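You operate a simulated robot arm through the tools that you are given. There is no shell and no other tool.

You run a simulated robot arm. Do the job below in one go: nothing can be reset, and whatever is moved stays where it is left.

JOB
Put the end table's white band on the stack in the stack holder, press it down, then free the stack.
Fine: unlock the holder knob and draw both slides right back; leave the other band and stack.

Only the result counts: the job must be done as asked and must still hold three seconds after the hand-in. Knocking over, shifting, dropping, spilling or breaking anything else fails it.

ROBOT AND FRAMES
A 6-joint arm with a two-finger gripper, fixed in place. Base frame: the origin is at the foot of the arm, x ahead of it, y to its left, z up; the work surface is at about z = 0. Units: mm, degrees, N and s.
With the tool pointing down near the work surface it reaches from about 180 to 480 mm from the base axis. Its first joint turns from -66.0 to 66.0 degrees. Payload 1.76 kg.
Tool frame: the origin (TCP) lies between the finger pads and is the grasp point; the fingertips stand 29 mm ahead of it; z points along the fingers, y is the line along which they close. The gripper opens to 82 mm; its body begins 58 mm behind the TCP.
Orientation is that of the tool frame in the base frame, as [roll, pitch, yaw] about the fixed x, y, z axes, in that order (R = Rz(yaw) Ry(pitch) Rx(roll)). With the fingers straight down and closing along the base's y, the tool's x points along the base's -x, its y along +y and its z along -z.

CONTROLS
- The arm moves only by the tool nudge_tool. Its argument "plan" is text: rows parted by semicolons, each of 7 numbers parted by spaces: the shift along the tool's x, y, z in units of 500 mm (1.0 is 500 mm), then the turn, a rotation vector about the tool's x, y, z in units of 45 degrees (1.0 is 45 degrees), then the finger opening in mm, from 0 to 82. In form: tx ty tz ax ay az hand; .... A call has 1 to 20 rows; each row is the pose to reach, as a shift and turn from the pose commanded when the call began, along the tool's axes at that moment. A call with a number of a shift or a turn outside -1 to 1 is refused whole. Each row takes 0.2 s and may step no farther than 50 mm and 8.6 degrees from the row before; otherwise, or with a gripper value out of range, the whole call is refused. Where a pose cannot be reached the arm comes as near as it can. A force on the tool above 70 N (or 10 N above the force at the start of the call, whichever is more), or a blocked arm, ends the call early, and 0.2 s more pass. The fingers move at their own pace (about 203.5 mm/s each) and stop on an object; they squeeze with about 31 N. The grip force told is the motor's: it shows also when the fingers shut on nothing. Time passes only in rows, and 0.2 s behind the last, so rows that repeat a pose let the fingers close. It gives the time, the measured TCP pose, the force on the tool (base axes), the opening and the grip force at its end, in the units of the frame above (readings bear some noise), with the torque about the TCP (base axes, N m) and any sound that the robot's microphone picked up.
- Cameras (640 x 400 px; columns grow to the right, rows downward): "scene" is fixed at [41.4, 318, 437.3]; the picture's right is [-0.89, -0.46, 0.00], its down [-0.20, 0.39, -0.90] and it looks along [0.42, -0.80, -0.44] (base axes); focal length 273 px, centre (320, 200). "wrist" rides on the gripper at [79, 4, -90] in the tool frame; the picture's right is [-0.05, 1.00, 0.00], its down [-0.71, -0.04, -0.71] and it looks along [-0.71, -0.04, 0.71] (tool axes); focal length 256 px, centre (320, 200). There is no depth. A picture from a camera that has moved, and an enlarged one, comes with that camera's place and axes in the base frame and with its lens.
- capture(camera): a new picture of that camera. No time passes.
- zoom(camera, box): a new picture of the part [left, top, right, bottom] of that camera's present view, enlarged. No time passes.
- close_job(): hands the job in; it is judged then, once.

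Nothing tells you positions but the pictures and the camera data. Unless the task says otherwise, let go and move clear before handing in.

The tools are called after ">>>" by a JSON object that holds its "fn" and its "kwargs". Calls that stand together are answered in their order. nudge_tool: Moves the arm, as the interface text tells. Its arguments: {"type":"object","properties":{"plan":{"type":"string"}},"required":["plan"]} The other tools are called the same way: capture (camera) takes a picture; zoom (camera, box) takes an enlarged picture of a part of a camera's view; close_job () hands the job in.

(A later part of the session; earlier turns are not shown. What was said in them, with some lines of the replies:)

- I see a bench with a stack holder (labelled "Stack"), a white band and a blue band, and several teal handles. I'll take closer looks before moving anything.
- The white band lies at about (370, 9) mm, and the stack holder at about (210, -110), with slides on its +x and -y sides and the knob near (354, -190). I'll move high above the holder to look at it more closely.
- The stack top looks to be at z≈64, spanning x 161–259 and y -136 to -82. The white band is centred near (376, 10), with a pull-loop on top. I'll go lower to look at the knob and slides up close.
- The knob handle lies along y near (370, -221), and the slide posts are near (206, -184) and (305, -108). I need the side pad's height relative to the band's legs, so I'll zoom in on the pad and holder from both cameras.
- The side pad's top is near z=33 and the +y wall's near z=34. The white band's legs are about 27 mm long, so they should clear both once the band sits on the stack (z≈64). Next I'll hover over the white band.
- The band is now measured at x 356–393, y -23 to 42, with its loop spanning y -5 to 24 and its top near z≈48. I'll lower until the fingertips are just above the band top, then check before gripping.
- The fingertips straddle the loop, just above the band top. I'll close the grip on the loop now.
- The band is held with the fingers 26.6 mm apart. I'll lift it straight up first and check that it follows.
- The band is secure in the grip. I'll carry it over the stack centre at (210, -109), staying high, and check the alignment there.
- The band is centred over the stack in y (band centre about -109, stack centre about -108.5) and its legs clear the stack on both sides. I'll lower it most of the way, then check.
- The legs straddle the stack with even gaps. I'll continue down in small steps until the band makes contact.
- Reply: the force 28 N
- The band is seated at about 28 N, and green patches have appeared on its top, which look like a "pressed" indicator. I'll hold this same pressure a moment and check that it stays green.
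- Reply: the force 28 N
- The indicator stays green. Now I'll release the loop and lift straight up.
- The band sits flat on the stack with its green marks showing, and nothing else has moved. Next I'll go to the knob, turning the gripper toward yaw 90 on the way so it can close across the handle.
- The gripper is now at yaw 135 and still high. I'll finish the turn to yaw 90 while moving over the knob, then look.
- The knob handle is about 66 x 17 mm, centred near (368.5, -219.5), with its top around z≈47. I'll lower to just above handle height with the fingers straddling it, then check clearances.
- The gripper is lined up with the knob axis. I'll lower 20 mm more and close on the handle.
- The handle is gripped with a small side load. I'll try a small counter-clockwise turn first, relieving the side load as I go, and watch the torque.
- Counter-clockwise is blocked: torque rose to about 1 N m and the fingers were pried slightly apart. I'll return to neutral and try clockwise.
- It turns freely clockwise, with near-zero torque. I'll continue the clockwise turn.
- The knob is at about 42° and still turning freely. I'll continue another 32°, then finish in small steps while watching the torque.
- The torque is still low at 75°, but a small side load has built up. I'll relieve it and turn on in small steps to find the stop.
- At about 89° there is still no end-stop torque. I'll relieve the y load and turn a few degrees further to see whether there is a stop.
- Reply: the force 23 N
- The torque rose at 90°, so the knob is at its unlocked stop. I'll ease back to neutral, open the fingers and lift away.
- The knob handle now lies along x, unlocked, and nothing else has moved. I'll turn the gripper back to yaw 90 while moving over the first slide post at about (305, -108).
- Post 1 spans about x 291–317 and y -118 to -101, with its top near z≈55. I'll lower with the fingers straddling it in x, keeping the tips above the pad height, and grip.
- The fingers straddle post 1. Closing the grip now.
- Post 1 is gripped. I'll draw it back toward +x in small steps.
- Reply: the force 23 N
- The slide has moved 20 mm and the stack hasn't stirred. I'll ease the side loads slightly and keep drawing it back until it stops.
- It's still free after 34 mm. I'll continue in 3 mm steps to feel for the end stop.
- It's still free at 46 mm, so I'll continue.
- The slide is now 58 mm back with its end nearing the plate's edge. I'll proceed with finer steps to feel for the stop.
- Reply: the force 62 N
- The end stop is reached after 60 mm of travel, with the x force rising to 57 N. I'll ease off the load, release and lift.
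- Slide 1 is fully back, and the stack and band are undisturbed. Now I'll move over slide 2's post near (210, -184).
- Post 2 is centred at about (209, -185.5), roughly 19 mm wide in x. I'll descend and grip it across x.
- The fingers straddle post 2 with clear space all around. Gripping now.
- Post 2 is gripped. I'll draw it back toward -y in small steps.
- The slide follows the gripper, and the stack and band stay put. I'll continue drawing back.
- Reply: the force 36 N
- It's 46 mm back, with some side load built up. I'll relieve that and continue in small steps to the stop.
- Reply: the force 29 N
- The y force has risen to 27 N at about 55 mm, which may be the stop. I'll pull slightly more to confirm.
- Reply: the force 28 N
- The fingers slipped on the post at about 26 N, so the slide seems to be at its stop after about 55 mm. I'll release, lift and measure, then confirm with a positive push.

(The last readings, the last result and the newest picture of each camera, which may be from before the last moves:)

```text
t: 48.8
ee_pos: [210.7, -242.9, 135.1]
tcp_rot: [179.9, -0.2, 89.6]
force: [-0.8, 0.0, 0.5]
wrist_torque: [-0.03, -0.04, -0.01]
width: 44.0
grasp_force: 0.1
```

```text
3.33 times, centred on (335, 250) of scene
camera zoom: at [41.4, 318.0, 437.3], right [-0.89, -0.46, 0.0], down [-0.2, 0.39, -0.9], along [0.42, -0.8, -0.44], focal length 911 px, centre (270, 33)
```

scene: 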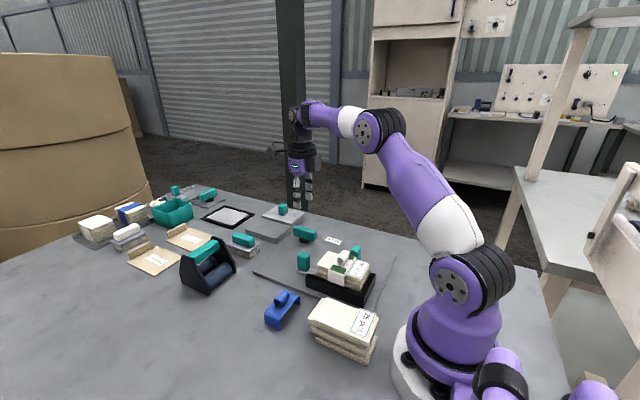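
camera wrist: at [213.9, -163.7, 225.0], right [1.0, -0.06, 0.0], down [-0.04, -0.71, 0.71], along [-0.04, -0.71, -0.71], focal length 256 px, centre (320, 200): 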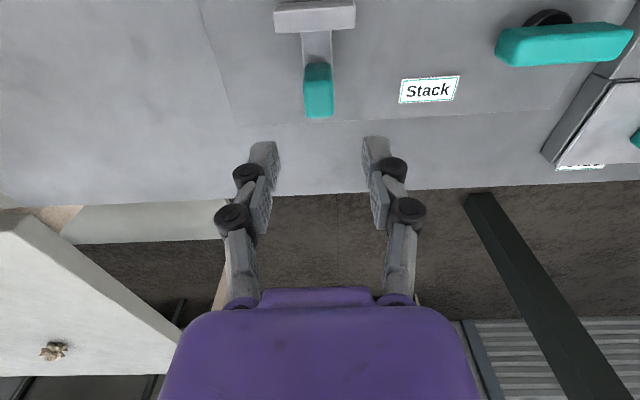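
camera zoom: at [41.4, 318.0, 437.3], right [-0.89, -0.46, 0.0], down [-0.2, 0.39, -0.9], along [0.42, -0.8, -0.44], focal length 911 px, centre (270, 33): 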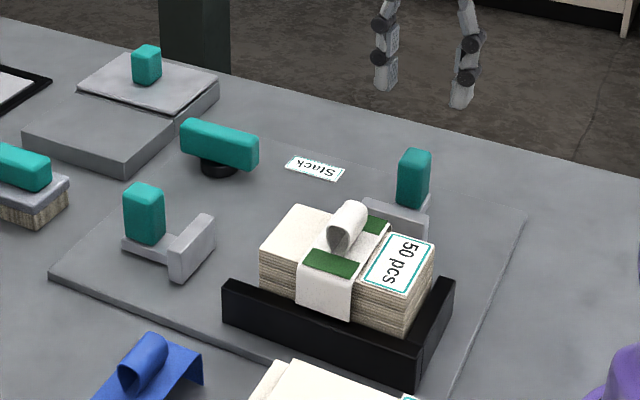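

Post 2 is now centred at about y=-239, 53–55 mm back, while slide 1 travelled 60 mm. To be sure it is right back, I'll set closed fingers between the post and its pad (tips above pad height) and push the post toward -y.

>>> {"fn": "nudge_tool", "kwargs": {"plan": "0.03 -0.003 0 0 0 0 20; 0.061 -0.003 0 0 0 0 0; 0.061 -0.003 0.04 0 0 0 0; 0.061 -0.003 0.08 0 0 0 0; 0.061 -0.003 0.11 0 0 0 0; 0.061 -0.003 0.11 0 0 0 0"}}

>>> {"fn": "capture", "kwargs": {"camera": "wrist"}}

>>> {"fn": "zoom", "kwargs": {"camera": "scene", "box": [310, 200, 400, 290]}}

```text
t: 50.2
ee_pos: [207.8, -211.8, 80.0]
tcp_rot: [179.9, -0.1, 89.7]
force: [-0.5, 0.2, 0.4]
wrist_torque: [0.0, -0.01, 0.0]
width: 0.0
grasp_force: 29.0
```

```text
taken
camera wrist: at [212.0, -132.9, 170.0], right [1.0, -0.06, 0.0], down [-0.04, -0.71, 0.71], along [-0.04, -0.71, -0.71], focal length 256 px, centre (320, 200)
```

wrist: 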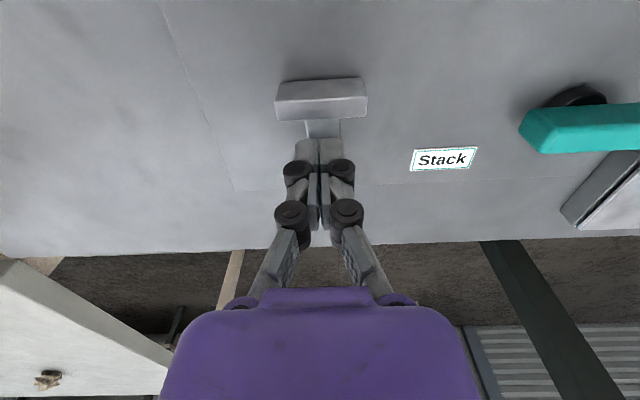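

```text
4.44 times, centred on (355, 245) of scene
camera zoom: at [41.4, 318.0, 437.3], right [-0.89, -0.46, 0.0], down [-0.2, 0.39, -0.9], along [0.42, -0.8, -0.44], focal length 1215 px, centre (164, 0)
```

zoom: 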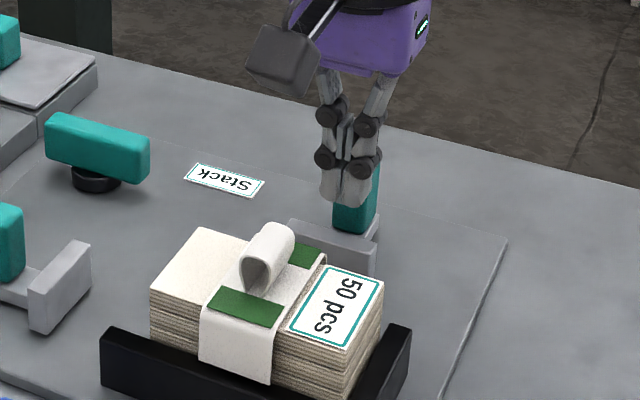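

The closed fingers sit behind post 2 without touching it. I'll lower 14 mm and push gently toward -y in 2 mm steps.

>>> {"fn": "nudge_tool", "kwargs": {"plan": "0.001 0 0.014 0 0 0 0; 0.001 0 0.028 0 0 0 0; -0.004 0 0.028 0 0 0 0; -0.008 0 0.028 0 0 0 0; -0.012 0 0.028 0 0 0 0"}}

>>> {"fn": "capture", "kwargs": {"camera": "wrist"}}

>>> {"fn": "zoom", "kwargs": {"camera": "scene", "box": [310, 200, 400, 290]}}

```text
t: 51.4
ee_pos: [208.0, -215.6, 65.8]
tcp_rot: [-179.9, -0.3, 89.9]
force: [1.4, 26.6, 10.4]
wrist_torque: [0.12, 0.0, 0.12]
width: 6.1
grasp_force: 28.4
```

```text
taken
camera wrist: at [212.0, -137.0, 156.2], right [1.0, -0.06, 0.0], down [-0.04, -0.71, 0.7], along [-0.04, -0.7, -0.71], focal length 256 px, centre (320, 200)
```

wrist: 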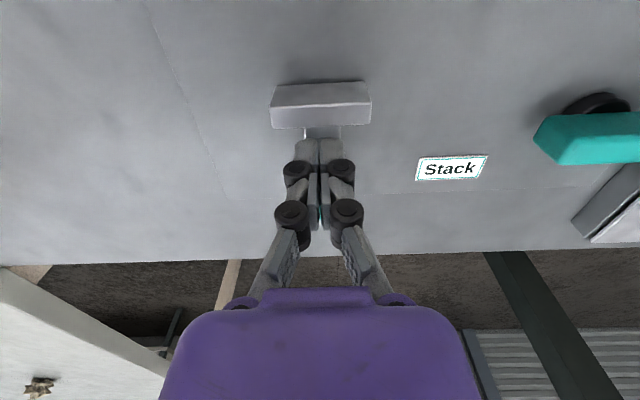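

```text
4.44 times, centred on (355, 245) of scene
camera zoom: at [41.3, 318.1, 437.2], right [-0.89, -0.46, 0.0], down [-0.2, 0.39, -0.9], along [0.42, -0.8, -0.44], focal length 1215 px, centre (164, 0)
```

zoom: 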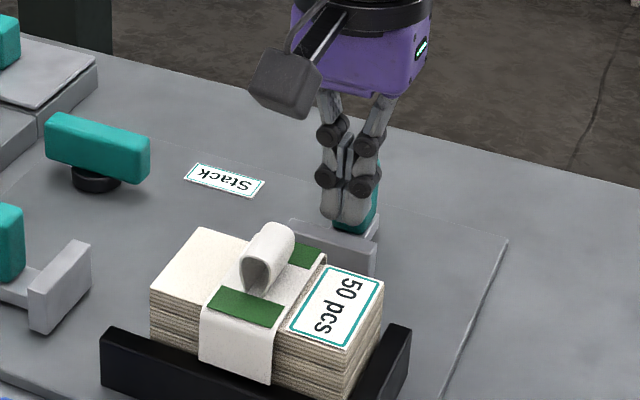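

The post resists at 27 N and the pad has not moved in the picture, so it is at a stop. I'll give one slightly firmer push to be certain.

>>> {"fn": "nudge_tool", "kwargs": {"plan": "-0.002 0 0 0 0 0 0; -0.004 0 0 0 0 0 0"}}

>>> {"fn": "zoom", "kwargs": {"camera": "scene", "box": [310, 200, 400, 290]}}

```text
t: 52.0
ee_pos: [208.3, -216.2, 66.7]
tcp_rot: [-180.0, -0.7, 90.1]
force: [6.2, 61.3, 21.2]
wrist_torque: [0.32, 0.09, -0.04]
width: 5.9
grasp_force: 28.1
```

```text
4.44 times, centred on (355, 245) of scene
camera zoom: at [41.3, 318.1, 437.2], right [-0.89, -0.46, 0.0], down [-0.2, 0.39, -0.9], along [0.42, -0.8, -0.44], focal length 1215 px, centre (164, 0)
```

zoom: 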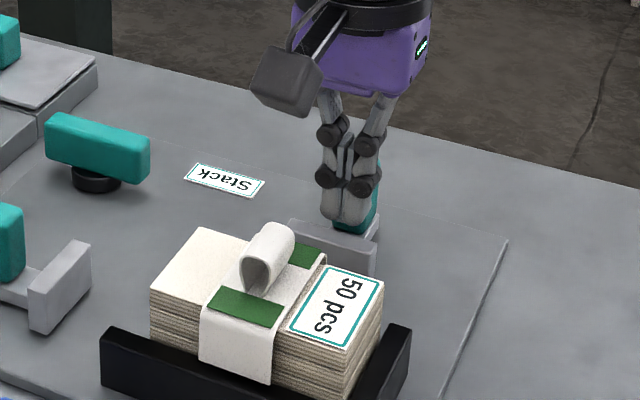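

Slide 2 is on its hard stop: it took 61 N without moving. I'll back the fingers off the post and lift clear.

>>> {"fn": "nudge_tool", "kwargs": {"plan": "0.006 0 0 0 0 0 0; 0.014 0 0 0 0 0 0; 0.016 0 -0.03 0 0 0 0; 0.016 0 -0.09 0 0 0 0; 0.016 0 -0.17 0 0 0 10; 0.016 0 -0.25 0 0 0 40; 0.016 0 -0.33 0 0 0 60"}}

>>> {"fn": "capture", "kwargs": {"camera": "wrist"}}

>>> {"fn": "capture", "kwargs": {"camera": "scene"}}

>>> {"fn": "zoom", "kwargs": {"camera": "scene", "box": [260, 190, 400, 310]}}

```text
t: 53.6
ee_pos: [210.2, -213.1, 230.6]
tcp_rot: [179.9, 0.1, 89.6]
force: [0.9, -0.5, 0.5]
wrist_torque: [0.03, 0.0, -0.03]
width: 60.0
grasp_force: 0.1
```

```text
taken
camera wrist: at [213.9, -133.6, 320.8], right [1.0, -0.06, 0.0], down [-0.04, -0.71, 0.71], along [-0.04, -0.71, -0.71], focal length 256 px, centre (320, 200)
```

wrist: 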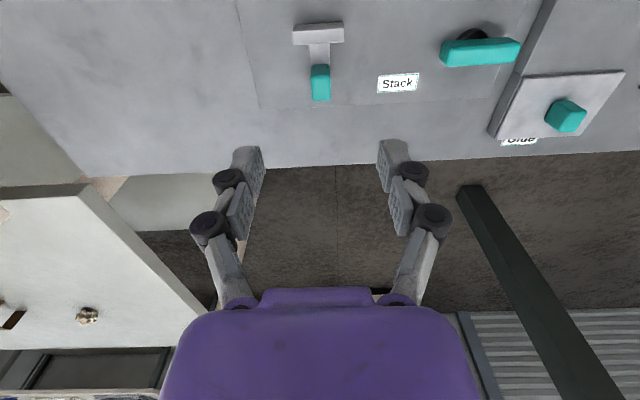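

```text
taken
```

scene: 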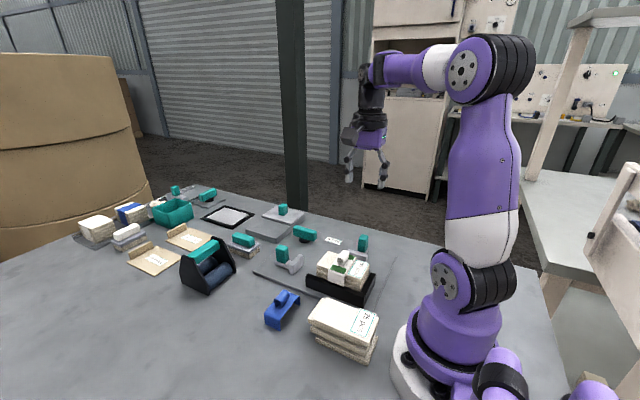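

```text
3.33 times, centred on (330, 250) of scene
camera zoom: at [41.4, 318.0, 437.3], right [-0.89, -0.46, 0.0], down [-0.2, 0.39, -0.9], along [0.42, -0.8, -0.44], focal length 911 px, centre (287, 33)
```

zoom: 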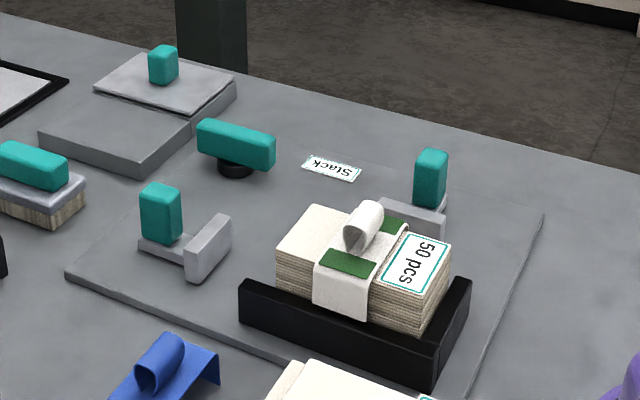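

Both slides are back, the knob is unlocked, and the band sits on the stack with its green marks. I'll check the details closely before handing in.

>>> {"fn": "zoom", "kwargs": {"camera": "scene", "box": [305, 235, 385, 305]}}

>>> {"fn": "zoom", "kwargs": {"camera": "scene", "box": [60, 175, 300, 300]}}

>>> {"fn": "zoom", "kwargs": {"camera": "scene", "box": [230, 270, 400, 370]}}

>>> {"fn": "zoom", "kwargs": {"camera": "wrist", "box": [240, 0, 640, 170]}}

```text
5.71 times, centred on (345, 270) of scene
camera zoom: at [41.4, 318.0, 437.3], right [-0.89, -0.46, 0.0], down [-0.2, 0.39, -0.9], along [0.42, -0.8, -0.44], focal length 1562 px, centre (177, -200)
```

zoom: 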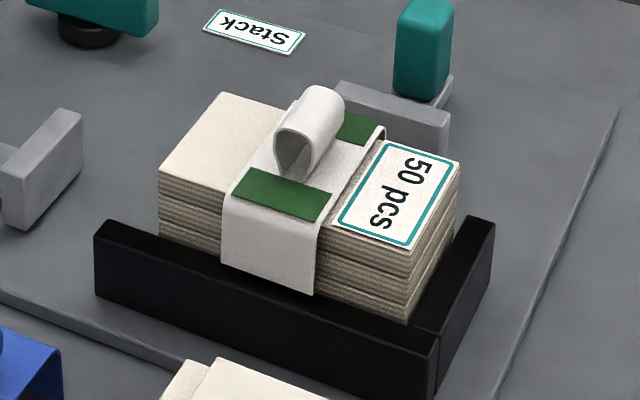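

```text
2.67 times, centred on (180, 238) of scene
camera zoom: at [41.4, 318.0, 437.3], right [-0.89, -0.46, 0.0], down [-0.2, 0.39, -0.9], along [0.42, -0.8, -0.44], focal length 729 px, centre (693, 100)
```

zoom: 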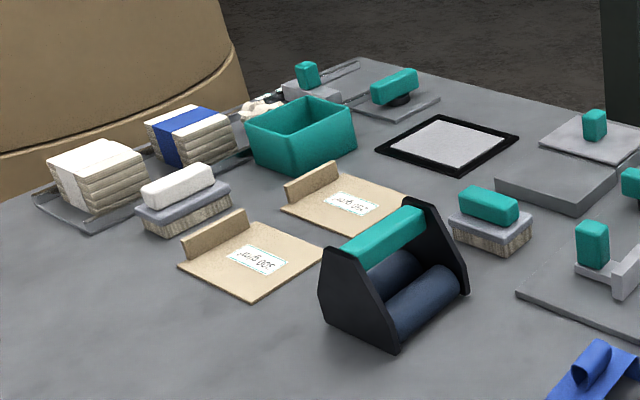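

```text
3.76 times, centred on (315, 320) of scene
camera zoom: at [41.4, 318.0, 437.3], right [-0.89, -0.46, 0.0], down [-0.2, 0.39, -0.9], along [0.42, -0.8, -0.44], focal length 1029 px, centre (339, -252)
```

zoom: 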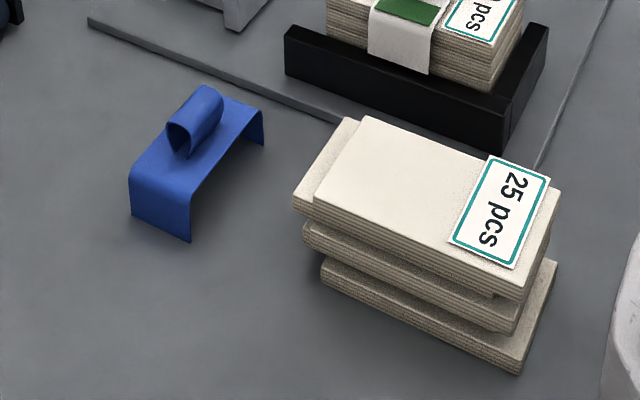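

```text
1.60 times, centred on (440, 85) of wrist
camera zoom: at [213.9, -133.6, 320.8], right [1.0, -0.06, 0.0], down [-0.04, -0.71, 0.71], along [-0.04, -0.71, -0.71], focal length 410 px, centre (128, 384)
```

zoom: 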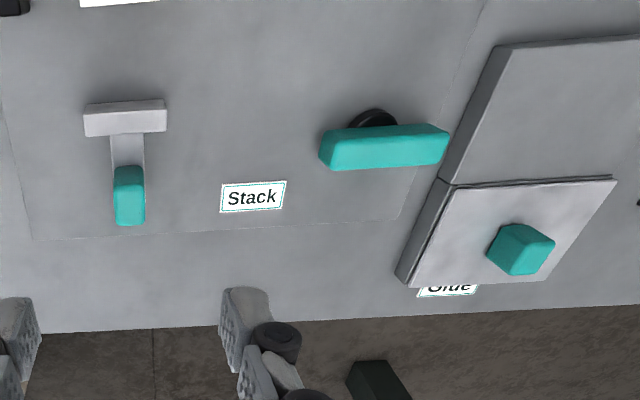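

The white band sits flush on the 50 pcs stack with its green marks showing. The knob is at its unlocked stop, both slides are on their end stops, and the blue band, 25 pcs stack and everything else are where they were. The gripper is empty and well clear, so I'm handing in.

>>> {"fn": "close_job", "kwargs": {}}

```text
The job is handed in.
```

The white band is on the 50 pcs stack in the holder and pressed down, and the stack is free. I've handed the job in; no verdict has come back yet.

- **Band:** it sits flush across the middle of the stack, clear of the label. I pressed it at about 28 N, and green marks came up on its top and stayed. I took those to mean it was pressed enough.
- **Knob:** it would not turn counter-clockwise, so I turned it clockwise a quarter turn to its stop.
- **Slides:** both are back on their end stops. The +x slide moved about 60 mm and the -y slide about 55 mm. My grip slipped near the end of the -y slide, so I pushed it from behind, and it held at 61 N without moving.
- **Everything else:** in the last pictures the blue band, the 25 pcs stack and the other items were where they started. The arm is empty and clear.
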